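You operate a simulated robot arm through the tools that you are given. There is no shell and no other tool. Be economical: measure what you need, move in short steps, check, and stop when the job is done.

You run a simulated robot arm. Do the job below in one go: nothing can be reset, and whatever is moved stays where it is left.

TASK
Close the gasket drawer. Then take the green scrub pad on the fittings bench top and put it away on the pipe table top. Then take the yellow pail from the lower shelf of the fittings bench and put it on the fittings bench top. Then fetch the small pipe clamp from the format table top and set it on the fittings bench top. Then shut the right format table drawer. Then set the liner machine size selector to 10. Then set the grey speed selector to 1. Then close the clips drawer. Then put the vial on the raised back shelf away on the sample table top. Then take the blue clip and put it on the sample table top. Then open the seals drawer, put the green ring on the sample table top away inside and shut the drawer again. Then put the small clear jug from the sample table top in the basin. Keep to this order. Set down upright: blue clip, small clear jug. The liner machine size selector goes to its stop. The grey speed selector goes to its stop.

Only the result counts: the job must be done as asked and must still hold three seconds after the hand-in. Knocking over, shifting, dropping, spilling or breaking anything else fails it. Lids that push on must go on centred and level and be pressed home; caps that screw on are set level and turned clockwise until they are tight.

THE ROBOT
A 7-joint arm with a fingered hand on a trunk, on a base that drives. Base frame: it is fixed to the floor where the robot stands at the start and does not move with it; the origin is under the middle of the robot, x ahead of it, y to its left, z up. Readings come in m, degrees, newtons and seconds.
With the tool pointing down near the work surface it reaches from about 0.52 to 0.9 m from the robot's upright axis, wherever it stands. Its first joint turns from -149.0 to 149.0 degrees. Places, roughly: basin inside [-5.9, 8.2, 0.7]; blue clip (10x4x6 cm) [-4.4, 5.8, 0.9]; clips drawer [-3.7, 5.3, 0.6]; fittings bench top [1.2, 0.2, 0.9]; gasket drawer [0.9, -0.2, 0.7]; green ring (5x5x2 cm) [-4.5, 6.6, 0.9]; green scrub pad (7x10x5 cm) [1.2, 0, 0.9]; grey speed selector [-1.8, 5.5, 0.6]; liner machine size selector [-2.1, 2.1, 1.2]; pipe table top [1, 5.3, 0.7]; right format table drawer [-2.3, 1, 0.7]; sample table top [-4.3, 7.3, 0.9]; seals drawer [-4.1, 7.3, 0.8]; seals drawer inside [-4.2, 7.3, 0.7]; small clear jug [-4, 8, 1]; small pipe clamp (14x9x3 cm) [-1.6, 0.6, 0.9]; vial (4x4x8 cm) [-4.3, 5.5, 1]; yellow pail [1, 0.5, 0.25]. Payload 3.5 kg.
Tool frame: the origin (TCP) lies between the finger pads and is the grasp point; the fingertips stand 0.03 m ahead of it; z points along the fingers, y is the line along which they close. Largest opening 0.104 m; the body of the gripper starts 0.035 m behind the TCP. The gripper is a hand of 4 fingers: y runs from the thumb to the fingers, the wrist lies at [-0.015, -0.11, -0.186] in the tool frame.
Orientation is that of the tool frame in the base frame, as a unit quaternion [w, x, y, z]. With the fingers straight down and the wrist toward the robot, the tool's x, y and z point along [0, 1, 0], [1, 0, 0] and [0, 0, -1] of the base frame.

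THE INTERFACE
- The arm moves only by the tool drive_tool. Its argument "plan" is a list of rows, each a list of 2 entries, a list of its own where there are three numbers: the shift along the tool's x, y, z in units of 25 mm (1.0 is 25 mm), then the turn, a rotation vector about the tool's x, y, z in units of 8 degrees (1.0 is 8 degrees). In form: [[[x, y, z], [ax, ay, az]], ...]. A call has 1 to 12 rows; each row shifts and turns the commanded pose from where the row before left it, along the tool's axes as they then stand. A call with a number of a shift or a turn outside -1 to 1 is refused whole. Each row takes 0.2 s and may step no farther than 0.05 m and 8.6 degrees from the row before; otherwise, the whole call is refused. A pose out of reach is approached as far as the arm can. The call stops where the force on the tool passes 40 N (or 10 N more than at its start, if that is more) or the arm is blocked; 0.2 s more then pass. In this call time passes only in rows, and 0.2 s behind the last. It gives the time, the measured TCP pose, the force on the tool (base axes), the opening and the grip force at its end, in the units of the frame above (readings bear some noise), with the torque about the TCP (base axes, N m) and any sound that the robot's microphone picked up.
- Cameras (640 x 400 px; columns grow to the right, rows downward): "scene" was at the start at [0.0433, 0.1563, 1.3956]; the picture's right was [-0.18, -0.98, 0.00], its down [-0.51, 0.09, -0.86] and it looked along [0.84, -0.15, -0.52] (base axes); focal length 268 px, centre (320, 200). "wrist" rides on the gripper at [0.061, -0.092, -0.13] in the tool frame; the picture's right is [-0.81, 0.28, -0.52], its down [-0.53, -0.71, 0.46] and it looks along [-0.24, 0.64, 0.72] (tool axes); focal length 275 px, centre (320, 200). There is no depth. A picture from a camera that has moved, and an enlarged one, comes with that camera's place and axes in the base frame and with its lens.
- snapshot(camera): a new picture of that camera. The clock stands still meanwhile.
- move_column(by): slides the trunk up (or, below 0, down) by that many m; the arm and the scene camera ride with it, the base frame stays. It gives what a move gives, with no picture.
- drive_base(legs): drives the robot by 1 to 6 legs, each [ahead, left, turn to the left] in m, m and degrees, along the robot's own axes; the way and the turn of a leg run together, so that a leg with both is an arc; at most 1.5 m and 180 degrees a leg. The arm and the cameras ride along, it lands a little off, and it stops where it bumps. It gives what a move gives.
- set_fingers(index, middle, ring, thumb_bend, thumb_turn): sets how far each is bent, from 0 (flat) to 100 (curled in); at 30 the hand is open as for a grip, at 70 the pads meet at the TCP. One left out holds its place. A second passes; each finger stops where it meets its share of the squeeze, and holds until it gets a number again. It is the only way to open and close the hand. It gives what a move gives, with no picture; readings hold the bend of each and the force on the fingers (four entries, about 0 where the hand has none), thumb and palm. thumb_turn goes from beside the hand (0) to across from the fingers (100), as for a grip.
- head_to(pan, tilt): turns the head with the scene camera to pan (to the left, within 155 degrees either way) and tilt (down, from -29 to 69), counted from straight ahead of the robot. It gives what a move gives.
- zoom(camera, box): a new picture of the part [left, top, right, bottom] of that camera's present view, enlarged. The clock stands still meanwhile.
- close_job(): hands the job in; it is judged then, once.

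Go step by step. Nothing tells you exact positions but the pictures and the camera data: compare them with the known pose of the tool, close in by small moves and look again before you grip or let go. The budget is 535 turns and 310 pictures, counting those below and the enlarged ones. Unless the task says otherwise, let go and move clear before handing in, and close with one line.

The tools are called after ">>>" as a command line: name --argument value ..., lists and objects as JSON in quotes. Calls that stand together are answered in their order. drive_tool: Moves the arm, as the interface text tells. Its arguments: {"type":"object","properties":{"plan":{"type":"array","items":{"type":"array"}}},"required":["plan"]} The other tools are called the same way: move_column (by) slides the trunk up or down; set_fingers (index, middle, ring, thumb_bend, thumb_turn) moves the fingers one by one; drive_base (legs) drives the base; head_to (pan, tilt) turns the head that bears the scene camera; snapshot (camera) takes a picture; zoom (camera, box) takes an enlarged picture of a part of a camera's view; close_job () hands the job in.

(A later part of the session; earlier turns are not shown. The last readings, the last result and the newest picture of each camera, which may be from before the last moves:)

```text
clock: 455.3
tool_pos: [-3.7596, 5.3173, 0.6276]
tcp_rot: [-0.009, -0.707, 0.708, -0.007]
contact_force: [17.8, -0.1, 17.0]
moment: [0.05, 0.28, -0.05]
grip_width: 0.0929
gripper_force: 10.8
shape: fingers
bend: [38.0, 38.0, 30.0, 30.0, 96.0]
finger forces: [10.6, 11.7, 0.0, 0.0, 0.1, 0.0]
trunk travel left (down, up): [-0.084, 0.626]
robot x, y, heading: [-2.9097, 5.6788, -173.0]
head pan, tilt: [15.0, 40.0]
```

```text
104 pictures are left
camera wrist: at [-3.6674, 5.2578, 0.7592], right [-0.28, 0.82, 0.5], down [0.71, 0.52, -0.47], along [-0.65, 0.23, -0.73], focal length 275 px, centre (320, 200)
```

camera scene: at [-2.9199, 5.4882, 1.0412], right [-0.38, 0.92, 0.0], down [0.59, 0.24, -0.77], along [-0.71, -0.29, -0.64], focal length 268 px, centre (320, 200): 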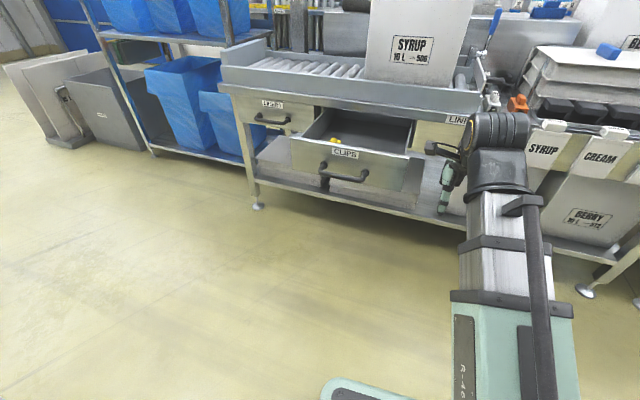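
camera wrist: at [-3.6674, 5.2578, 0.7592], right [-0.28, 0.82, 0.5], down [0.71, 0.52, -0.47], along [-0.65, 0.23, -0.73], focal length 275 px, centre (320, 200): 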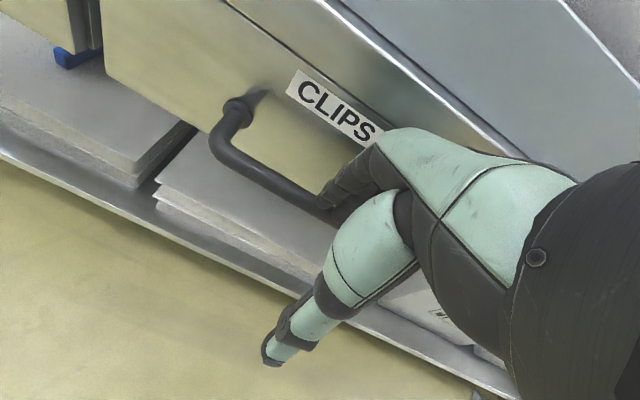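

It's flush and resisting. One more nudge, then retreat and raise for the sample table.

>>> drive_tool --plan '[[[0, 0.3, 0], [0, 0, 0]]]'

>>> drive_tool --plan '[[[0, -0.5, 0], [0, 0, 0]], [[0, -1, 0], [0, 0, 0]], [[0, -1, 0], [0, 0, 0]], [[0, -1, 0], [0, 0, 0]], [[0, -1, 0], [0, 0, 0]], [[0, -1, 0], [0, 0, 0]], [[0, -1, 0], [0, 0, 0]], [[0, -1, 0], [0, 0, 0]], [[0, -1, 0], [0, 0, 0]], [[0, -1, 0], [0, 0, 0]]]'

>>> move_column --by 0.4

>>> head_to --pan -5 --tilt 25

>>> snapshot --camera "scene"

```text
clock: 455.7
tool_pos: [-3.7697, 5.3173, 0.6257]
tcp_rot: [-0.007, -0.707, 0.707, -0.009]
contact_force: [6.6, -0.2, 7.9]
moment: [0.04, 0.15, -0.05]
grip_width: 0.1029
gripper_force: 5.5
shape: fingers
bend: [30.0, 37.0, 30.0, 30.0, 96.0]
finger forces: [0.1, 10.6, 0.1, 0.0, 0.1, 0.0]
trunk travel left (down, up): [-0.084, 0.626]
robot x, y, heading: [-2.9051, 5.6797, -172.6]
head pan, tilt: [15.0, 40.0]
```

```text
clock: 457.9
tool_pos: [-3.5281, 5.321, 0.6236]
tcp_rot: [-0.008, -0.706, 0.708, -0.008]
contact_force: [0.2, -0.3, -0.7]
moment: [0.03, -0.04, -0.01]
grip_width: 0.1033
gripper_force: 0.1
shape: fingers
bend: [30.0, 30.0, 30.0, 30.0, 96.0]
finger forces: [0.0, 0.1, 0.1, 0.0, 0.0, 0.0]
trunk travel left (down, up): [-0.084, 0.626]
robot x, y, heading: [-2.904, 5.685, -172.7]
head pan, tilt: [15.0, 40.0]
```

```text
clock: 461.7
tool_pos: [-3.5295, 5.3209, 1.0254]
tcp_rot: [0.007, 0.707, -0.707, 0.009]
contact_force: [0.0, -0.4, 0.2]
moment: [0.0, -0.01, 0.03]
grip_width: 0.1032
gripper_force: 0.1
shape: fingers
bend: [30.0, 30.0, 30.0, 30.0, 96.0]
finger forces: [0.1, 0.0, 0.0, 0.0, 0.0, 0.0]
trunk travel left (down, up): [-0.484, 0.226]
robot x, y, heading: [-2.9054, 5.684, -172.9]
head pan, tilt: [15.0, 40.0]
```

```text
clock: 462.5
tool_pos: [-3.5293, 5.3196, 1.0246]
tcp_rot: [-0.008, -0.707, 0.707, -0.008]
contact_force: [0.3, 0.2, 0.8]
moment: [0.01, -0.03, 0.05]
grip_width: 0.1033
gripper_force: 0.0
shape: fingers
bend: [30.0, 30.0, 30.0, 30.0, 96.0]
finger forces: [0.0, 0.1, 0.0, 0.0, 0.1, 0.0]
trunk travel left (down, up): [-0.484, 0.226]
robot x, y, heading: [-2.9082, 5.6819, -172.7]
head pan, tilt: [-5.0, 25.0]
```

```text
103 pictures are left
camera scene: at [-2.9333, 5.5167, 1.4644], right [-0.04, 1.0, 0.0], down [0.42, 0.02, -0.91], along [-0.91, -0.04, -0.42], focal length 268 px, centre (320, 200)
```

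scene: 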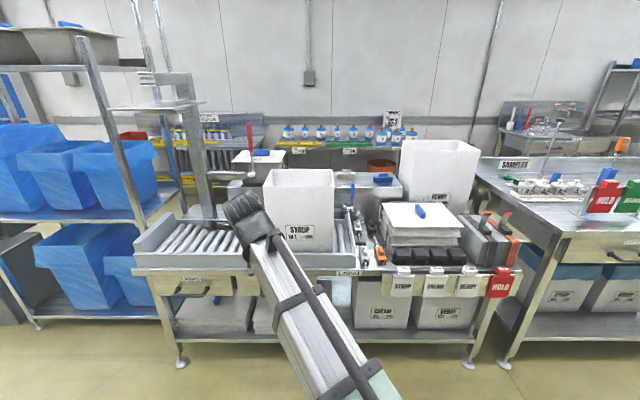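

>>> zoom --camera "scene" --box '[220, 120, 440, 270]'

```text
2.67 times, centred on (330, 195) of scene
camera zoom: at [-2.9333, 5.5167, 1.4644], right [-0.04, 1.0, 0.0], down [0.42, 0.02, -0.91], along [-0.91, -0.04, -0.42], focal length 715 px, centre (293, 213)
```

zoom: 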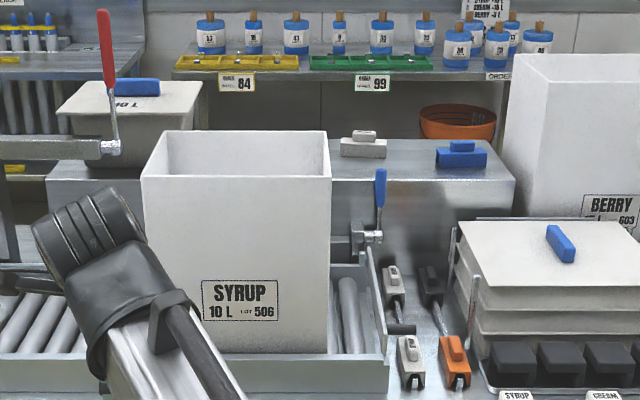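

The blue clip is on the raised back shelf; the vial must be hidden behind the SYRUP box. I'll raise and shift sideways for a better view.

>>> move_column --by 0.2

>>> drive_base --legs '[[0, -0.45, 0]]'

>>> head_to --pan 12 --tilt 25

>>> zoom --camera "scene" --box '[180, 100, 460, 280]'

```text
clock: 464.7
tool_pos: [-3.5303, 5.3202, 1.2242]
tcp_rot: [0.007, 0.708, -0.706, 0.009]
contact_force: [0.2, 0.2, 0.1]
moment: [0.0, -0.01, 0.03]
grip_width: 0.1033
gripper_force: 0.0
shape: fingers
bend: [30.0, 30.0, 30.0, 30.0, 96.0]
finger forces: [0.0, 0.0, 0.1, 0.1, 0.0, 0.0]
trunk travel left (down, up): [-0.684, 0.026]
robot x, y, heading: [-2.9094, 5.6825, -172.6]
head pan, tilt: [-5.0, 25.0]
```

```text
clock: 467.4
tool_pos: [-3.5877, 5.7756, 1.2243]
tcp_rot: [-0.007, -0.705, 0.71, -0.008]
contact_force: [0.0, -0.3, 0.2]
moment: [-0.02, -0.01, -0.03]
grip_width: 0.1033
gripper_force: 0.1
shape: fingers
bend: [30.0, 30.0, 30.0, 30.0, 96.0]
finger forces: [0.1, 0.1, 0.0, 0.0, 0.0, 0.0]
trunk travel left (down, up): [-0.684, 0.026]
robot x, y, heading: [-2.9627, 6.1332, -173.1]
head pan, tilt: [-5.0, 25.0]
```

```text
clock: 468.2
tool_pos: [-3.5882, 5.7737, 1.2259]
tcp_rot: [-0.007, -0.705, 0.709, -0.008]
contact_force: [-0.5, -0.1, -0.3]
moment: [0.01, 0.0, 0.0]
grip_width: 0.1035
gripper_force: 0.1
shape: fingers
bend: [30.0, 30.0, 30.0, 30.0, 96.0]
finger forces: [0.0, 0.0, 0.0, 0.0, 0.1, 0.1]
trunk travel left (down, up): [-0.684, 0.026]
robot x, y, heading: [-2.9633, 6.1316, -173.3]
head pan, tilt: [12.0, 25.0]
```

```text
2.22 times, centred on (320, 190) of scene
camera zoom: at [-2.9858, 5.9402, 1.6645], right [-0.32, 0.95, 0.0], down [0.4, 0.14, -0.91], along [-0.86, -0.29, -0.42], focal length 596 px, centre (320, 222)
```

zoom: 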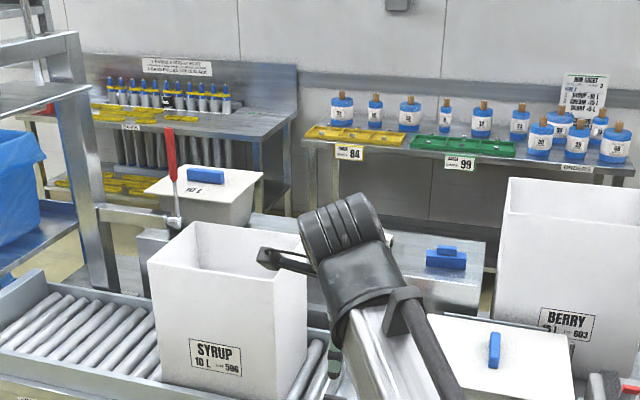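

>>> snapshot --camera "wrist"

```text
100 pictures are left
camera wrist: at [-3.497, 5.7137, 1.3566], right [-0.27, 0.82, 0.5], down [0.72, 0.52, -0.47], along [-0.64, 0.23, -0.73], focal length 275 px, centre (320, 200)
```

wrist: 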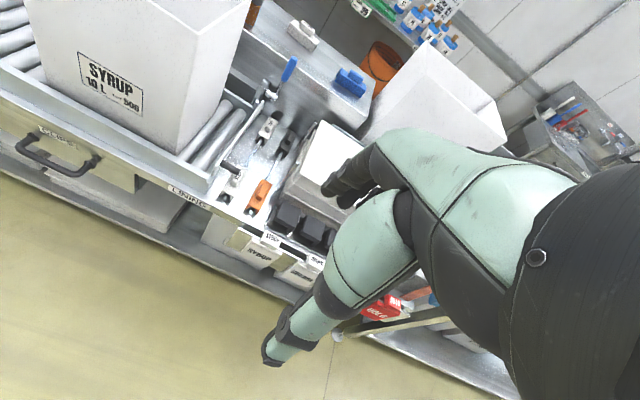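

>>> drive_tool --plan '[[[-1, 0, 0], [0, 0, 0]], [[-1, 0, 0], [0, 0, 0]], [[-1, 0, 0], [0, 0, 0]], [[-1, 0, 0], [0, 0, 0]], [[-1, 0, 0], [0, 0, 0]], [[-1, 0, 0], [0, 0, 0]], [[-1, 0, 0], [0, 0, 0]], [[-1, 0, 0], [0, 0, 0]], [[-1, 0, 0], [0, 0, 0]], [[-1, 0, 0], [0, 0, 0]], [[-1, 0, 0], [0, 0, 0]], [[-1, 0, 0], [0, 0, 0]]]'

>>> zoom --camera "scene" --box '[210, 120, 430, 260]'

```text
clock: 470.8
tool_pos: [-3.5847, 6.0746, 1.2208]
tcp_rot: [-0.007, -0.704, 0.71, -0.008]
contact_force: [-0.5, 0.1, -0.6]
moment: [-0.02, 0.03, 0.02]
grip_width: 0.1037
gripper_force: 0.1
shape: fingers
bend: [30.0, 30.0, 30.0, 30.0, 96.0]
finger forces: [0.1, 0.0, 0.0, 0.0, 0.0, 0.1]
trunk travel left (down, up): [-0.684, 0.026]
robot x, y, heading: [-2.9591, 6.1279, -173.2]
head pan, tilt: [12.0, 25.0]
```

```text
2.86 times, centred on (320, 190) of scene
camera zoom: at [-2.9858, 5.9405, 1.6645], right [-0.32, 0.95, 0.0], down [0.4, 0.14, -0.91], along [-0.86, -0.29, -0.42], focal length 766 px, centre (320, 229)
```

zoom: 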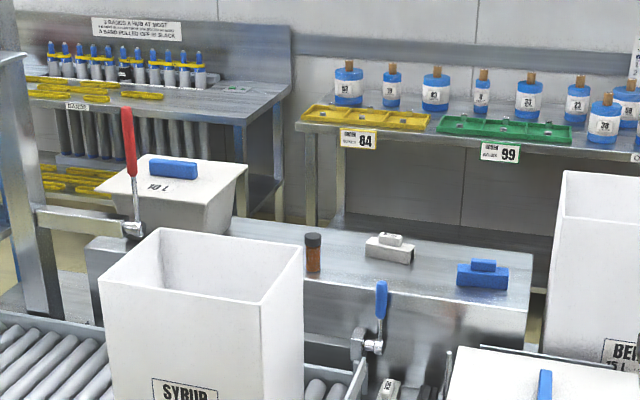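

The vial is visible now: brown, near (-4.24, 5.505), base z about 0.96, just behind the SYRUP box. I'll stand close to the bench at y 5.85 and reach past the box's right side.

>>> drive_base --legs '[[0.42, 0.22, 0], [0, 0, -6.8]]'

>>> head_to --pan 20 --tilt 35

>>> snapshot --camera "scene"

>>> snapshot --camera "wrist"

```text
clock: 474.2
tool_pos: [-3.9754, 5.8671, 1.2211]
tcp_rot: [-0.007, -0.665, 0.747, -0.009]
contact_force: [-0.6, 0.7, -0.7]
moment: [0.02, 0.0, -0.02]
grip_width: 0.1034
gripper_force: 0.1
shape: fingers
bend: [30.0, 30.0, 30.0, 30.0, 96.0]
finger forces: [0.0, 0.0, 0.0, 0.0, 0.1, 0.1]
trunk travel left (down, up): [-0.684, 0.026]
robot x, y, heading: [-3.357, 5.861, -179.1]
head pan, tilt: [12.0, 25.0]
```

```text
clock: 474.9
tool_pos: [-3.974, 5.8684, 1.2207]
tcp_rot: [-0.007, -0.666, 0.746, -0.008]
contact_force: [-0.4, 0.6, -0.7]
moment: [0.0, 0.02, -0.04]
grip_width: 0.1035
gripper_force: 0.0
shape: fingers
bend: [30.0, 30.0, 30.0, 30.0, 96.0]
finger forces: [0.0, 0.0, 0.0, 0.0, 0.1, 0.0]
trunk travel left (down, up): [-0.684, 0.026]
robot x, y, heading: [-3.3551, 5.8611, -178.8]
head pan, tilt: [20.0, 35.0]
```

```text
98 pictures are left
camera scene: at [-3.3872, 5.6609, 1.6488], right [-0.36, 0.93, 0.0], down [0.54, 0.2, -0.82], along [-0.77, -0.29, -0.57], focal length 268 px, centre (320, 200)
```

scene: 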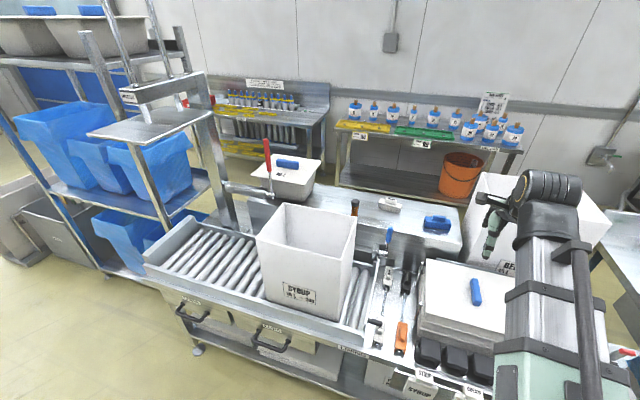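

```text
97 pictures are left
camera wrist: at [-3.891, 5.798, 1.3527], right [-0.18, 0.85, 0.5], down [0.77, 0.44, -0.47], along [-0.61, 0.3, -0.73], focal length 275 px, centre (320, 200)
```

wrist: 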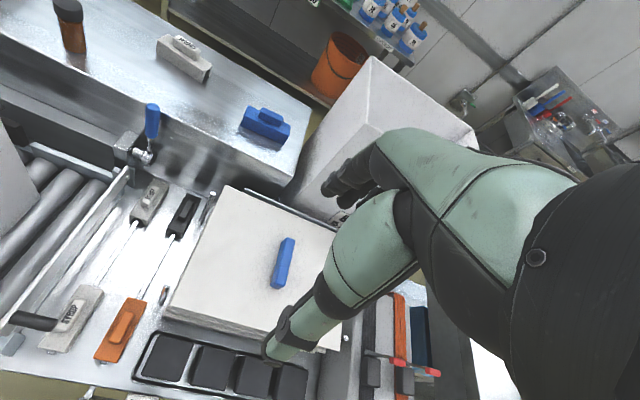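

Triangulated: vial base (-4.29, 5.477, 0.93); blue clip (-4.343, 5.804, 0.945). I'll move closer and yaw the hand so the wrist stays clear of the box.

>>> drive_base --legs '[[0.078, 0.14, 0]]'

>>> drive_tool --plan '[[[0, 0, 0], [0, 0, -0.97]], [[0, 0, 0], [0, 0, -0.97]], [[0, 0, 0], [0, 0, -0.97]], [[0, 0, 0], [0, 0, -0.97]], [[0, 0, 0], [0, 0, -0.97]], [[0, 0, 0], [0, 0, -0.97]]]'

```text
clock: 476.4
tool_pos: [-4.0545, 5.7234, 1.2205]
tcp_rot: [-0.007, -0.666, 0.746, -0.008]
contact_force: [-1.4, -0.3, -0.6]
moment: [0.01, -0.03, -0.02]
grip_width: 0.1035
gripper_force: 0.2
shape: fingers
bend: [30.0, 30.0, 30.0, 30.0, 96.0]
finger forces: [0.0, 0.0, 0.0, 0.0, 0.0, 0.0]
trunk travel left (down, up): [-0.684, 0.026]
robot x, y, heading: [-3.4339, 5.7189, -179.2]
head pan, tilt: [20.0, 35.0]
```

```text
clock: 477.8
tool_pos: [-4.055, 5.7244, 1.2212]
tcp_rot: [0.01, 0.907, -0.421, 0.004]
contact_force: [0.3, -0.3, -0.1]
moment: [-0.01, 0.0, -0.01]
grip_width: 0.1035
gripper_force: 0.1
shape: fingers
bend: [30.0, 30.0, 30.0, 30.0, 96.0]
finger forces: [0.1, 0.1, 0.0, 0.1, 0.0, 0.0]
trunk travel left (down, up): [-0.684, 0.026]
robot x, y, heading: [-3.4303, 5.7213, -179.2]
head pan, tilt: [20.0, 35.0]
```

>>> drive_tool --plan '[[[0.12, 1, 0], [0, 0, 0]], [[0.12, 1, 0], [0, 0, 0]], [[0.12, 1, 0], [0, 0, 0]], [[0.12, 1, 0], [0, 0, 0]], [[0.12, 1, 0], [0, 0, 0]], [[0.12, 1, 0], [0, 0, 0]], [[0.12, 1, 0], [0, 0, 0]], [[0.12, 1, 0], [0, 0, 0]], [[0.12, 1, 0], [0, 0, 0]], [[0.12, 1, 0], [0, 0, 0]], [[0.12, 1, 0], [0, 0, 0]], [[0.12, 1, 0], [0, 0, 0]]]'

>>> snapshot --camera "wrist"

>>> snapshot --camera "scene"

```text
clock: 480.4
tool_pos: [-4.2651, 5.5063, 1.2247]
tcp_rot: [0.01, 0.907, -0.421, 0.004]
contact_force: [-0.6, 0.3, 0.1]
moment: [0.0, 0.0, 0.02]
grip_width: 0.1035
gripper_force: 0.1
shape: fingers
bend: [30.0, 30.0, 30.0, 30.0, 96.0]
finger forces: [0.0, 0.2, 0.0, 0.0, 0.1, 0.0]
trunk travel left (down, up): [-0.684, 0.026]
robot x, y, heading: [-3.433, 5.7176, -179.3]
head pan, tilt: [20.0, 35.0]
```

```text
96 pictures are left
camera wrist: at [-4.1548, 5.5194, 1.3562], right [-0.73, 0.45, 0.51], down [0.2, 0.86, -0.47], along [-0.65, -0.24, -0.72], focal length 275 px, centre (320, 200)
```

wrist: 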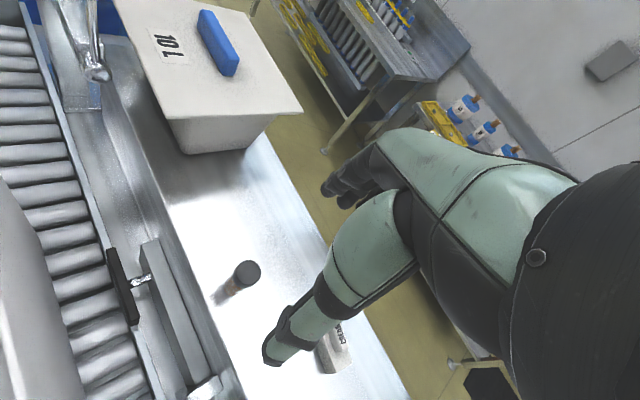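

```text
95 pictures are left
camera scene: at [-3.4661, 5.519, 1.6487], right [-0.36, 0.93, 0.0], down [0.54, 0.2, -0.82], along [-0.77, -0.29, -0.57], focal length 268 px, centre (320, 200)
```

scene: 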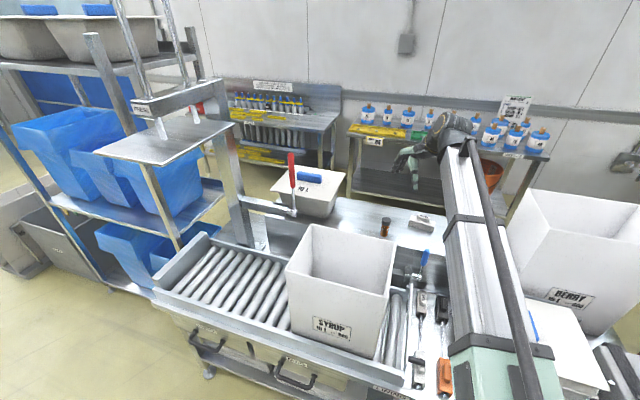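

The vial axis is at (-4.296, 5.474). Moving over it and descending.

>>> drive_tool --plan '[[[0.09, 0.88, 0], [0, 0, 0]], [[0.09, 0.88, 0], [0, 0, 0]], [[0, 0, 1], [0, 0, 0]], [[0, 0, 1], [0, 0, 0]], [[0, 0, 1], [0, 0, 0]], [[0, 0, 1], [0, 0, 0]], [[0, 0, 1], [0, 0, 0]], [[0, 0, 1], [0, 0, 0]], [[0, 0, 0.8], [0, 0, 0]]]'

>>> snapshot --camera "wrist"

```text
clock: 482.4
tool_pos: [-4.2924, 5.4701, 1.0555]
tcp_rot: [0.01, 0.907, -0.422, 0.003]
contact_force: [-0.9, 0.5, 0.1]
moment: [0.0, -0.02, 0.0]
grip_width: 0.1036
gripper_force: 0.1
shape: fingers
bend: [30.0, 30.0, 30.0, 30.0, 96.0]
finger forces: [0.1, 0.0, 0.0, 0.0, 0.0, 0.0]
trunk travel left (down, up): [-0.684, 0.026]
robot x, y, heading: [-3.4321, 5.7188, -179.2]
head pan, tilt: [20.0, 35.0]
```

```text
94 pictures are left
camera wrist: at [-4.1823, 5.4841, 1.1853], right [-0.73, 0.45, 0.51], down [0.2, 0.86, -0.47], along [-0.65, -0.24, -0.72], focal length 275 px, centre (320, 200)
```

wrist: 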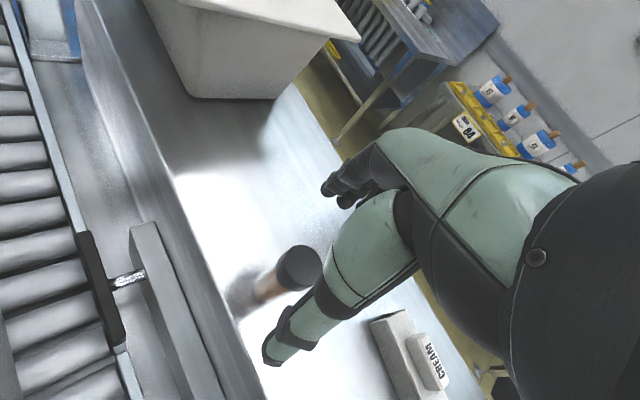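

Centred. Descending to grasp height and closing gently.

>>> drive_tool --plan '[[[0, 0, 0.8], [0, 0, 0]], [[0, 0, 0.8], [0, 0, 0]], [[0, 0, 0.8], [0, 0, 0]], [[0, 0, 0.7], [0, 0, 0]]]'

>>> set_fingers --index 60 --middle 60 --ring 60 --thumb_bend 60

>>> snapshot --camera "wrist"

```text
clock: 483.4
tool_pos: [-4.2913, 5.4694, 0.9788]
tcp_rot: [0.009, 0.907, -0.421, 0.004]
contact_force: [0.4, 0.3, 0.1]
moment: [-0.01, -0.01, 0.03]
grip_width: 0.1032
gripper_force: 0.0
shape: fingers
bend: [30.0, 30.0, 30.0, 30.0, 96.0]
finger forces: [0.0, 0.1, 0.0, 0.0, 0.1, 0.0]
trunk travel left (down, up): [-0.684, 0.026]
robot x, y, heading: [-3.432, 5.719, -179.1]
head pan, tilt: [20.0, 35.0]
```

```text
clock: 484.4
tool_pos: [-4.2903, 5.4682, 0.9795]
tcp_rot: [0.009, 0.907, -0.421, 0.004]
contact_force: [-0.4, -0.3, 0.1]
moment: [0.01, -0.01, -0.03]
grip_width: 0.0269
gripper_force: 0.3
shape: fingers
bend: [60.0, 60.0, 60.0, 59.0, 99.0]
finger forces: [0.0, 0.3, 0.0, 0.0, 0.3, 0.1]
trunk travel left (down, up): [-0.684, 0.026]
robot x, y, heading: [-3.4277, 5.7157, -179.2]
head pan, tilt: [20.0, 35.0]
```

```text
93 pictures are left
camera wrist: at [-4.1808, 5.4825, 1.1092], right [-0.73, 0.45, 0.51], down [0.2, 0.86, -0.47], along [-0.65, -0.24, -0.72], focal length 275 px, centre (320, 200)
```

wrist: 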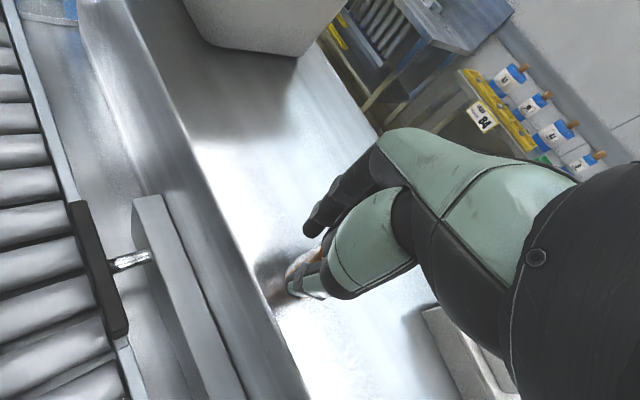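

>>> set_fingers --index 72 --middle 74 --ring 72 --thumb_bend 74

>>> drive_tool --plan '[[[0, 0, -0.4], [0, 0, 0]], [[0, 0, -0.6], [0, 0, 0]], [[0, 0, -0.8], [0, 0, 0]]]'

>>> snapshot --camera "wrist"

```text
clock: 485.4
tool_pos: [-4.2905, 5.4693, 0.9798]
tcp_rot: [0.009, 0.907, -0.422, 0.004]
contact_force: [0.3, 0.1, -0.1]
moment: [0.0, 0.03, -0.03]
grip_width: 0.0131
gripper_force: 14.8
shape: fingers
bend: [71.0, 63.0, 71.0, 62.0, 97.0]
finger forces: [3.3, 10.7, 1.8, 0.1, 13.3, 0.0]
trunk travel left (down, up): [-0.684, 0.026]
robot x, y, heading: [-3.4302, 5.7164, -179.1]
head pan, tilt: [20.0, 35.0]
```

```text
clock: 486.2
tool_pos: [-4.291, 5.4691, 1.0248]
tcp_rot: [0.01, 0.907, -0.422, 0.004]
contact_force: [-0.2, -0.8, -0.7]
moment: [-0.01, -0.02, -0.01]
grip_width: 0.0131
gripper_force: 14.4
shape: fingers
bend: [71.0, 63.0, 71.0, 62.0, 97.0]
finger forces: [3.2, 10.8, 1.9, 0.0, 13.3, 0.1]
trunk travel left (down, up): [-0.684, 0.026]
robot x, y, heading: [-3.4335, 5.7132, -179.0]
head pan, tilt: [20.0, 35.0]
```

```text
92 pictures are left
camera wrist: at [-4.1821, 5.4841, 1.1542], right [-0.73, 0.45, 0.51], down [0.2, 0.86, -0.47], along [-0.65, -0.24, -0.72], focal length 275 px, centre (320, 200)
```

wrist: 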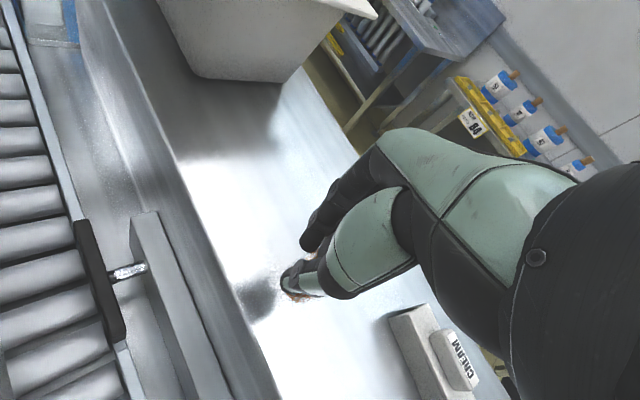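

The vial is held. Raising, retracting, and heading to the sample table.

>>> drive_tool --plan '[[[0, 0, -1], [0, 0, 0]], [[0, 0, -1], [0, 0, 0]], [[0, 0, -1], [0, 0, 0]], [[0, 0, -1], [0, 0, 0]], [[0, 0, -1], [0, 0, 0]], [[0, 0, -1], [0, 0, 0]], [[0, 0, -1], [0, 0, 0]], [[0, 0, -1], [0, 0, 0]]]'

>>> drive_tool --plan '[[[-0.12, -1, 0], [0, 0, 0]], [[-0.12, -1, 0], [0, 0, 0]], [[-0.12, -1, 0], [0, 0, 0]], [[-0.12, -1, 0], [0, 0, 0]], [[-0.12, -1, 0], [0, 0, 0]], [[-0.12, -1, 0], [0, 0, 0]], [[-0.12, -1, 0], [0, 0, 0]], [[-0.12, -1, 0], [0, 0, 0]], [[-0.12, -1, 0], [0, 0, 0]], [[-0.12, -1, 0], [0, 0, 0]], [[-0.12, -1, 0], [0, 0, 0]], [[-0.12, -1, 0], [0, 0, 0]]]'

>>> drive_base --legs '[[-0.45, 0, 0], [0, -1.2, 0]]'

>>> head_to --pan -10 --tilt 30

>>> snapshot --camera "scene"

```text
clock: 488.0
tool_pos: [-4.2889, 5.4724, 1.2239]
tcp_rot: [0.01, 0.907, -0.422, 0.004]
contact_force: [-0.2, 0.1, -0.9]
moment: [-0.06, 0.03, 0.01]
grip_width: 0.0131
gripper_force: 14.4
shape: fingers
bend: [71.0, 63.0, 71.0, 63.0, 97.0]
finger forces: [3.0, 10.8, 1.9, 0.1, 13.3, 0.1]
trunk travel left (down, up): [-0.684, 0.026]
robot x, y, heading: [-3.4299, 5.718, -179.0]
head pan, tilt: [20.0, 35.0]
```

```text
clock: 490.6
tool_pos: [-4.0859, 5.692, 1.2203]
tcp_rot: [0.009, 0.907, -0.422, 0.004]
contact_force: [0.3, -0.9, -0.5]
moment: [0.0, -0.01, -0.01]
grip_width: 0.0127
gripper_force: 13.9
shape: fingers
bend: [71.0, 63.0, 71.0, 63.0, 97.0]
finger forces: [2.9, 10.4, 2.1, 0.1, 13.1, 0.0]
trunk travel left (down, up): [-0.684, 0.026]
robot x, y, heading: [-3.4303, 5.7202, -179.2]
head pan, tilt: [20.0, 35.0]
```

```text
clock: 499.0
tool_pos: [-3.6909, 6.8935, 1.2197]
tcp_rot: [0.01, 0.913, -0.407, 0.005]
contact_force: [0.8, -0.2, -0.2]
moment: [0.0, -0.02, 0.01]
grip_width: 0.0127
gripper_force: 14.3
shape: fingers
bend: [71.0, 63.0, 71.0, 63.0, 97.0]
finger forces: [2.9, 10.5, 1.9, 0.0, 13.1, 0.0]
trunk travel left (down, up): [-0.684, 0.026]
robot x, y, heading: [-3.0371, 6.9402, -177.2]
head pan, tilt: [20.0, 35.0]
```

```text
clock: 499.9
tool_pos: [-3.6901, 6.8945, 1.2191]
tcp_rot: [0.01, 0.914, -0.406, 0.005]
contact_force: [0.1, -0.2, -0.6]
moment: [-0.03, -0.01, 0.05]
grip_width: 0.0128
gripper_force: 13.8
shape: fingers
bend: [71.0, 63.0, 71.0, 63.0, 97.0]
finger forces: [2.8, 10.6, 2.0, 0.1, 13.2, 0.0]
trunk travel left (down, up): [-0.684, 0.026]
robot x, y, heading: [-3.0398, 6.944, -177.3]
head pan, tilt: [-10.0, 30.0]
```

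```text
91 pictures are left
camera scene: at [-3.073, 6.7893, 1.6565], right [0.12, 0.99, 0.0], down [0.5, -0.06, -0.87], along [-0.86, 0.11, -0.5], focal length 268 px, centre (320, 200)
```

scene: 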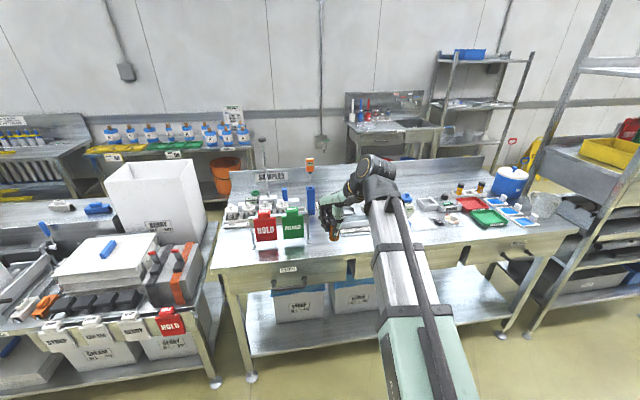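

>>> zoom --camera "scene" --box '[210, 140, 400, 280]'

>>> zoom --camera "scene" --box '[390, 140, 580, 280]'

```text
2.86 times, centred on (305, 210) of scene
camera zoom: at [-3.073, 6.7893, 1.6565], right [0.12, 0.99, 0.0], down [0.5, -0.06, -0.87], along [-0.86, 0.11, -0.5], focal length 766 px, centre (363, 171)
```

zoom: 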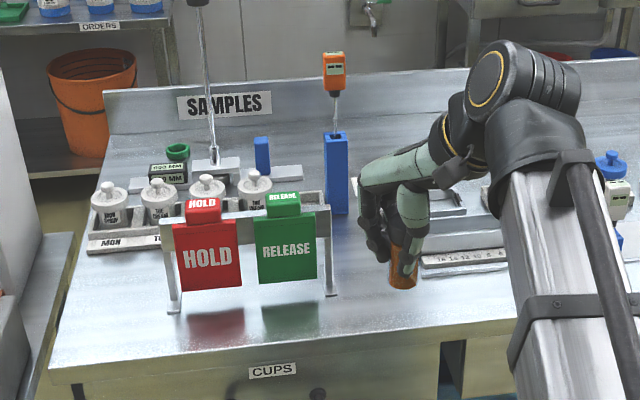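

```text
2.86 times, centred on (485, 210) of scene
camera zoom: at [-3.073, 6.7893, 1.6565], right [0.12, 0.99, 0.0], down [0.5, -0.06, -0.87], along [-0.86, 0.11, -0.5], focal length 766 px, centre (-151, 171)
```

zoom: 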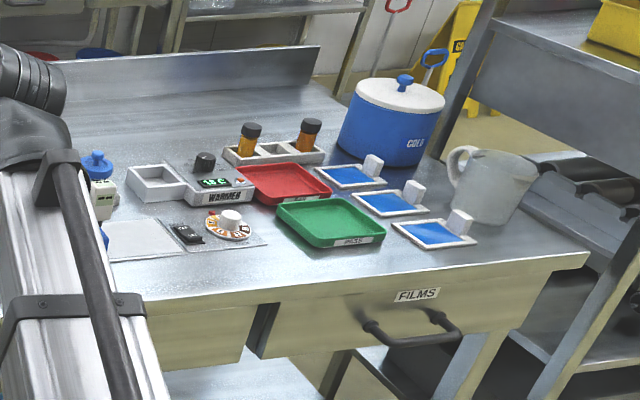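

The sample table has a clear spot near (-3.97, 6.97), right of the signs. I'll move the vial over it.

>>> drive_base --legs '[[0.275, -0.095, 0]]'

>>> drive_tool --plan '[[[0, 0, 1], [0, 0, 0]], [[0, 0, 1], [0, 0, 0]], [[0, 0, 1], [0, 0, 0]], [[0, 0, 1], [0, 0, 0]], [[0, 0, 1], [0, 0, 0]], [[0, 0, 1], [0, 0, 0]], [[0, 0, 1], [0, 0, 0]], [[0, 0, 1], [0, 0, 0]]]'

>>> snapshot --camera "wrist"

>>> zoom --camera "scene" --box '[210, 180, 450, 360]'

```text
clock: 501.9
tool_pos: [-3.9655, 6.9717, 1.2204]
tcp_rot: [0.011, 0.914, -0.405, 0.005]
contact_force: [0.0, -0.1, -0.8]
moment: [0.01, 0.0, 0.03]
grip_width: 0.0131
gripper_force: 13.8
shape: fingers
bend: [71.0, 63.0, 71.0, 63.0, 97.0]
finger forces: [2.8, 10.5, 2.0, 0.1, 13.2, 0.0]
trunk travel left (down, up): [-0.684, 0.026]
robot x, y, heading: [-3.3077, 7.0214, -176.8]
head pan, tilt: [-10.0, 30.0]
```

```text
clock: 503.7
tool_pos: [-3.9679, 6.9656, 1.0197]
tcp_rot: [0.01, 0.914, -0.405, 0.003]
contact_force: [-0.8, -0.5, -1.1]
moment: [-0.01, 0.03, 0.01]
grip_width: 0.0123
gripper_force: 13.5
shape: fingers
bend: [71.0, 63.0, 71.0, 63.0, 97.0]
finger forces: [2.5, 10.1, 2.2, 0.1, 12.9, 0.0]
trunk travel left (down, up): [-0.684, 0.026]
robot x, y, heading: [-3.3157, 7.02, -177.2]
head pan, tilt: [-10.0, 30.0]
```

```text
88 pictures are left
camera wrist: at [-3.8581, 6.9837, 1.1488], right [-0.75, 0.43, 0.51], down [0.17, 0.86, -0.47], along [-0.64, -0.27, -0.72], focal length 275 px, centre (320, 200)
```

wrist: 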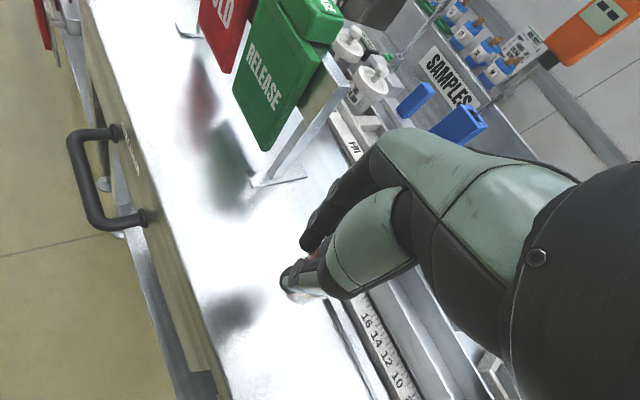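

```text
2.22 times, centred on (330, 270) of scene
camera zoom: at [-3.3478, 6.8684, 1.6565], right [0.12, 0.99, 0.0], down [0.5, -0.06, -0.87], along [-0.86, 0.1, -0.5], focal length 596 px, centre (298, 44)
```

zoom: 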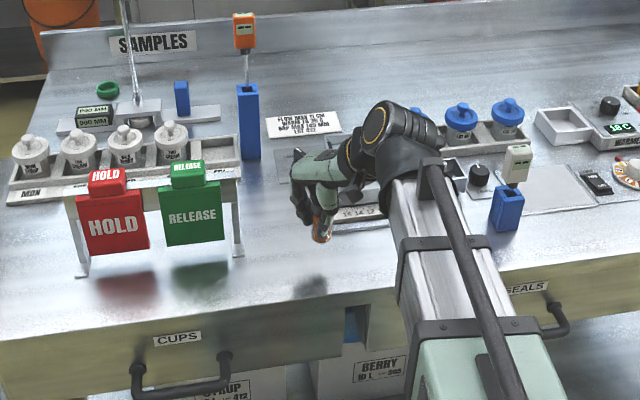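

>>> drive_tool --plan '[[[0, 0, 0.7], [0, 0, 0]], [[0, 0, 0.7], [0, 0, 0]], [[0, 0, 0.5], [0, 0, 0]], [[0, 0, 0.3], [0, 0, 0]]]'

>>> drive_tool --plan '[[[0, 0, 0.25], [0, 0, 0]]]'

```text
clock: 504.7
tool_pos: [-3.9673, 6.966, 0.9645]
tcp_rot: [0.01, 0.914, -0.405, 0.004]
contact_force: [-0.1, 0.8, 0.0]
moment: [-0.03, 0.01, -0.03]
grip_width: 0.0126
gripper_force: 14.1
shape: fingers
bend: [71.0, 63.0, 71.0, 63.0, 97.0]
finger forces: [2.4, 10.0, 2.2, 0.0, 12.9, 0.1]
trunk travel left (down, up): [-0.684, 0.026]
robot x, y, heading: [-3.3107, 7.021, -176.7]
head pan, tilt: [-10.0, 30.0]
```

```text
clock: 505.1
tool_pos: [-3.9674, 6.9656, 0.9592]
tcp_rot: [0.01, 0.914, -0.405, 0.004]
contact_force: [-0.1, 0.3, -1.6]
moment: [0.02, -0.01, -0.01]
grip_width: 0.0126
gripper_force: 13.5
shape: fingers
bend: [71.0, 63.0, 71.0, 63.0, 97.0]
finger forces: [2.3, 9.9, 2.2, 0.1, 12.9, 0.0]
trunk travel left (down, up): [-0.684, 0.026]
robot x, y, heading: [-3.3133, 7.0221, -177.1]
head pan, tilt: [-10.0, 30.0]
```

>>> drive_tool --plan '[[[0, 0, 0.25], [0, 0, 0]], [[0, 0, 0.2], [0, 0, 0]]]'

>>> zoom --camera "wrist" --box '[200, 200, 400, 400]'

```text
clock: 505.7
tool_pos: [-3.9678, 6.9656, 0.9493]
tcp_rot: [0.012, 0.914, -0.406, 0.002]
contact_force: [-8.0, -4.9, 28.4]
moment: [0.04, 0.22, 0.11]
grip_width: 0.0089
gripper_force: 17.4
shape: fingers
bend: [72.0, 73.0, 72.0, 66.0, 96.0]
finger forces: [3.1, 13.8, 6.2, 0.1, 12.2, 0.1]
trunk travel left (down, up): [-0.684, 0.026]
robot x, y, heading: [-3.3122, 7.0243, -176.8]
head pan, tilt: [-10.0, 30.0]
```

```text
2.00 times, centred on (300, 300) of wrist
camera zoom: at [-3.8575, 6.9828, 1.08], right [-0.75, 0.43, 0.51], down [0.17, 0.86, -0.48], along [-0.64, -0.27, -0.72], focal length 551 px, centre (360, 0)
```

zoom: 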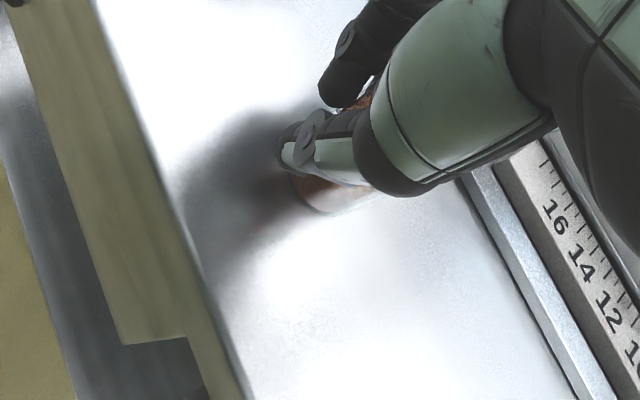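

Touchdown. I'll ease the pressure slightly and release gently.

>>> drive_tool --plan '[[[0, 0, -0.14], [0, 0, 0]]]'

>>> set_fingers --index 60 --middle 60 --ring 60 --thumb_bend 56

>>> set_fingers --index 38 --middle 38 --ring 38 --thumb_bend 35

>>> zoom --camera "wrist" --box '[200, 200, 400, 400]'

```text
clock: 506.1
tool_pos: [-3.9654, 6.9663, 0.9504]
tcp_rot: [0.009, 0.915, -0.404, 0.006]
contact_force: [-2.3, -1.1, 10.1]
moment: [0.0, 0.15, 0.03]
grip_width: 0.0083
gripper_force: 14.3
shape: fingers
bend: [72.0, 73.0, 72.0, 66.0, 96.0]
finger forces: [2.2, 10.5, 4.5, 0.0, 11.7, 0.0]
trunk travel left (down, up): [-0.684, 0.026]
robot x, y, heading: [-3.3112, 7.0208, -177.1]
head pan, tilt: [-10.0, 30.0]
```

```text
clock: 507.1
tool_pos: [-3.9665, 6.9652, 0.9508]
tcp_rot: [0.009, 0.914, -0.406, 0.005]
contact_force: [-0.2, 0.6, 0.5]
moment: [-0.02, -0.01, -0.02]
grip_width: 0.0308
gripper_force: 0.2
shape: fingers
bend: [60.0, 60.0, 60.0, 56.0, 99.0]
finger forces: [0.0, 0.0, 0.0, 0.0, 0.0, 0.0]
trunk travel left (down, up): [-0.684, 0.026]
robot x, y, heading: [-3.31, 7.0205, -176.9]
head pan, tilt: [-10.0, 30.0]
```

```text
clock: 508.1
tool_pos: [-3.9655, 6.9665, 0.952]
tcp_rot: [0.009, 0.914, -0.405, 0.005]
contact_force: [-0.5, -0.4, 0.8]
moment: [0.02, 0.0, -0.02]
grip_width: 0.0869
gripper_force: 0.0
shape: fingers
bend: [38.0, 38.0, 38.0, 35.0, 96.0]
finger forces: [0.0, 0.1, 0.0, 0.0, 0.0, 0.0]
trunk travel left (down, up): [-0.684, 0.026]
robot x, y, heading: [-3.3128, 7.0233, -176.8]
head pan, tilt: [-10.0, 30.0]
```

```text
2.00 times, centred on (300, 300) of wrist
camera zoom: at [-3.8571, 6.9839, 1.0814], right [-0.75, 0.43, 0.51], down [0.17, 0.86, -0.47], along [-0.64, -0.27, -0.72], focal length 551 px, centre (360, 0)
```

zoom: 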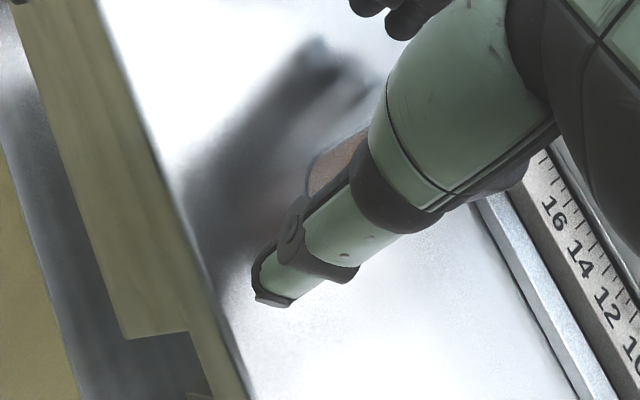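

Released. Lifting straight up and checking the vial.

>>> drive_tool --plan '[[[0, 0, -0.5], [0, 0, 0]], [[0, 0, -1], [0, 0, 0]], [[0, 0, -1], [0, 0, 0]], [[0, 0, -1], [0, 0, 0]], [[0, 0, -1], [0, 0, 0]], [[0, 0, -1], [0, 0, 0]], [[0, 0, -1], [0, 0, 0]], [[0, 0, -1], [0, 0, 0]], [[0, 0, -1], [0, 0, 0]], [[0, 0, -1], [0, 0, 0]], [[0, 0, -1], [0, 0, 0]]]'

>>> snapshot --camera "wrist"

```text
clock: 510.5
tool_pos: [-3.9654, 6.9714, 1.2123]
tcp_rot: [0.01, 0.914, -0.405, 0.005]
contact_force: [0.2, -0.4, -0.5]
moment: [0.02, -0.02, 0.03]
grip_width: 0.0867
gripper_force: 0.1
shape: fingers
bend: [38.0, 38.0, 38.0, 35.0, 96.0]
finger forces: [0.0, 0.0, 0.1, 0.0, 0.0, 0.1]
trunk travel left (down, up): [-0.684, 0.026]
robot x, y, heading: [-3.3093, 7.0246, -176.7]
head pan, tilt: [-10.0, 30.0]
```

```text
84 pictures are left
camera wrist: at [-3.8559, 6.9907, 1.3412], right [-0.75, 0.43, 0.51], down [0.17, 0.86, -0.47], along [-0.64, -0.27, -0.72], focal length 275 px, centre (320, 200)
```

wrist: 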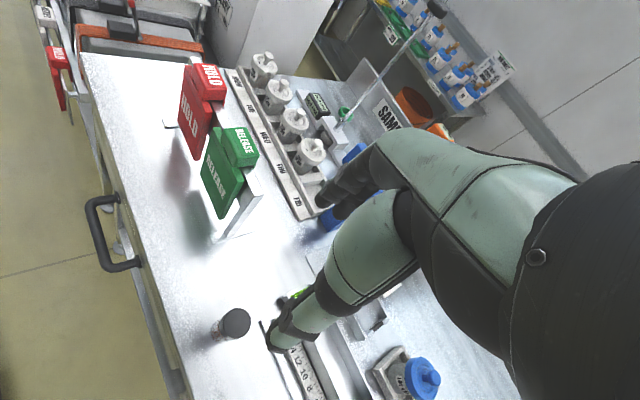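

The vial stands upright. Next the blue clip: back to the raised shelf, with the hand yawed straight.

>>> drive_base --legs '[[-0.4, 0, 0], [0, 1.22, 0], [0, 0, -3]]'

>>> drive_tool --plan '[[[0, 0, 0], [0, 0, 0.88]], [[0, 0, 0], [0, 0, 0.88]], [[0, 0, 0], [0, 0, 0.88]], [[0, 0, 0], [0, 0, 0.88]], [[0, 0, 0], [0, 0, 0.88]], [[0, 0, 0], [0, 0, 0.88]]]'

```text
clock: 519.0
tool_pos: [-3.5192, 5.8614, 1.2128]
tcp_rot: [0.01, 0.9, -0.436, 0.004]
contact_force: [0.0, 0.2, 0.9]
moment: [0.0, -0.02, -0.02]
grip_width: 0.0866
gripper_force: 0.1
shape: fingers
bend: [38.0, 38.0, 38.0, 35.0, 96.0]
finger forces: [0.1, 0.0, 0.0, 0.0, 0.0, 0.0]
trunk travel left (down, up): [-0.684, 0.026]
robot x, y, heading: [-2.862, 5.8667, 178.8]
head pan, tilt: [-10.0, 30.0]
```

```text
clock: 520.4
tool_pos: [-3.5191, 5.8615, 1.2106]
tcp_rot: [-0.008, -0.682, 0.732, -0.008]
contact_force: [0.2, 0.1, 0.5]
moment: [0.0, 0.02, 0.01]
grip_width: 0.0867
gripper_force: 0.0
shape: fingers
bend: [38.0, 38.0, 38.0, 35.0, 96.0]
finger forces: [0.0, 0.0, 0.1, 0.0, 0.1, 0.0]
trunk travel left (down, up): [-0.684, 0.026]
robot x, y, heading: [-2.8651, 5.8658, 179.0]
head pan, tilt: [-10.0, 30.0]
```

>>> drive_base --legs '[[0.59, 0.05, 0]]'

>>> snapshot --camera "wrist"

```text
clock: 523.8
tool_pos: [-4.1184, 5.8276, 1.2112]
tcp_rot: [-0.008, -0.68, 0.733, -0.008]
contact_force: [0.6, -0.2, -0.1]
moment: [0.04, 0.0, 0.0]
grip_width: 0.0868
gripper_force: 0.1
shape: fingers
bend: [38.0, 38.0, 38.0, 35.0, 96.0]
finger forces: [0.0, 0.0, 0.0, 0.0, 0.0, 0.0]
trunk travel left (down, up): [-0.684, 0.026]
robot x, y, heading: [-3.4612, 5.828, 178.6]
head pan, tilt: [-10.0, 30.0]
```

```text
83 pictures are left
camera wrist: at [-4.0309, 5.7606, 1.3428], right [-0.21, 0.84, 0.5], down [0.75, 0.47, -0.47], along [-0.63, 0.28, -0.73], focal length 275 px, centre (320, 200)
```

wrist: 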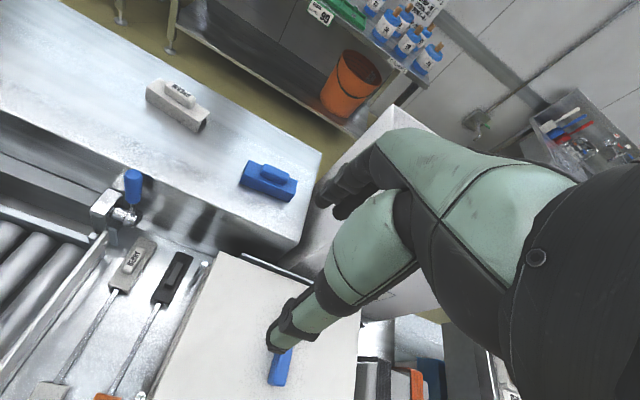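

>>> zoom --camera "wrist" --box '[220, 130, 320, 220]'

```text
4.44 times, centred on (270, 175) of wrist
camera zoom: at [-4.0309, 5.7606, 1.3428], right [-0.21, 0.84, 0.5], down [0.75, 0.47, -0.47], along [-0.63, 0.28, -0.73], focal length 1224 px, centre (542, 311)
```

zoom: 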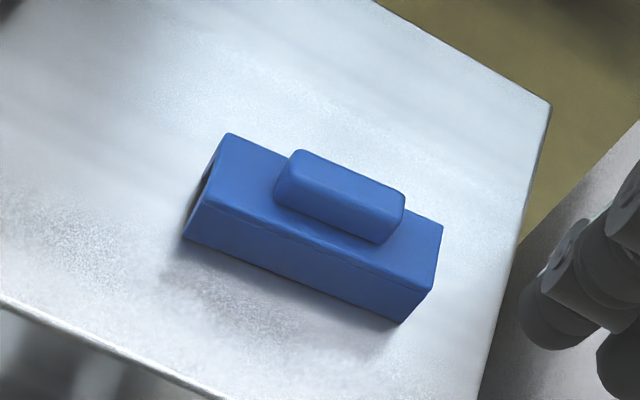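

The clip body is centred near (-4.356, 5.807), turned about 8°. I'll yaw to match, move over it, and descend.

>>> drive_tool --plan '[[[0, 0, 0], [0, 0, -0.75]], [[0, 0, 0], [0, 0, -0.75]], [[-0.042, 0.955, 0], [0, 0, 0]], [[-0.042, 0.955, 0], [0, 0, 0]], [[-0.042, 0.955, 0], [0, 0, 0]], [[-0.042, 0.955, 0], [0, 0, 0]], [[-0.042, 0.955, 0], [0, 0, 0]], [[-0.042, 0.955, 0], [0, 0, 0]], [[-0.042, 0.955, 0], [0, 0, 0]], [[-0.042, 0.955, 0], [0, 0, 0]], [[-0.042, 0.955, 0], [0, 0, 0]], [[-0.042, 0.955, 0], [0, 0, 0]]]'

>>> drive_tool --plan '[[[0, 0, 1], [0, 0, 0]], [[0, 0, 1], [0, 0, 0]], [[0, 0, 1], [0, 0, 0]], [[0, 0, 1], [0, 0, 0]], [[0, 0, 1], [0, 0, 0]], [[0, 0, 1], [0, 0, 0]]]'

>>> snapshot --camera "wrist"

```text
clock: 526.4
tool_pos: [-4.3569, 5.8061, 1.2123]
tcp_rot: [0.008, 0.753, -0.658, 0.007]
contact_force: [0.8, 0.3, -0.2]
moment: [0.01, -0.03, 0.01]
grip_width: 0.0867
gripper_force: 0.1
shape: fingers
bend: [38.0, 38.0, 38.0, 35.0, 96.0]
finger forces: [0.0, 0.1, 0.0, 0.0, 0.0, 0.0]
trunk travel left (down, up): [-0.684, 0.026]
robot x, y, heading: [-3.4633, 5.828, 178.6]
head pan, tilt: [-10.0, 30.0]
```

```text
clock: 527.8
tool_pos: [-4.3573, 5.8024, 1.0601]
tcp_rot: [0.009, 0.752, -0.659, 0.006]
contact_force: [0.6, 0.7, 0.3]
moment: [0.01, 0.02, -0.04]
grip_width: 0.0869
gripper_force: 0.1
shape: fingers
bend: [38.0, 38.0, 38.0, 35.0, 96.0]
finger forces: [0.0, 0.0, 0.0, 0.0, 0.1, 0.0]
trunk travel left (down, up): [-0.684, 0.026]
robot x, y, heading: [-3.4582, 5.8285, 178.8]
head pan, tilt: [-10.0, 30.0]
```

```text
81 pictures are left
camera wrist: at [-4.2585, 5.7559, 1.1916], right [-0.38, 0.78, 0.5], down [0.63, 0.61, -0.47], along [-0.67, 0.14, -0.73], focal length 275 px, centre (320, 200)
```

wrist: 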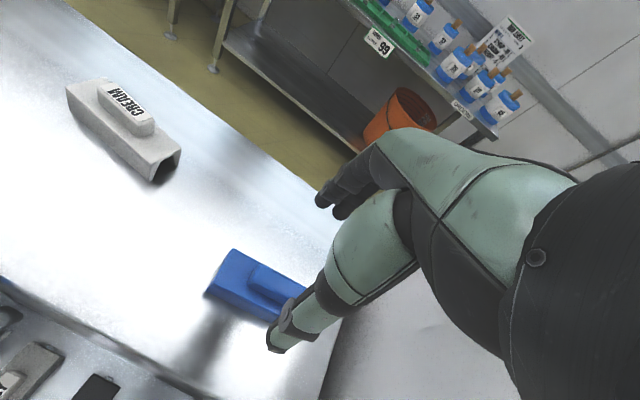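

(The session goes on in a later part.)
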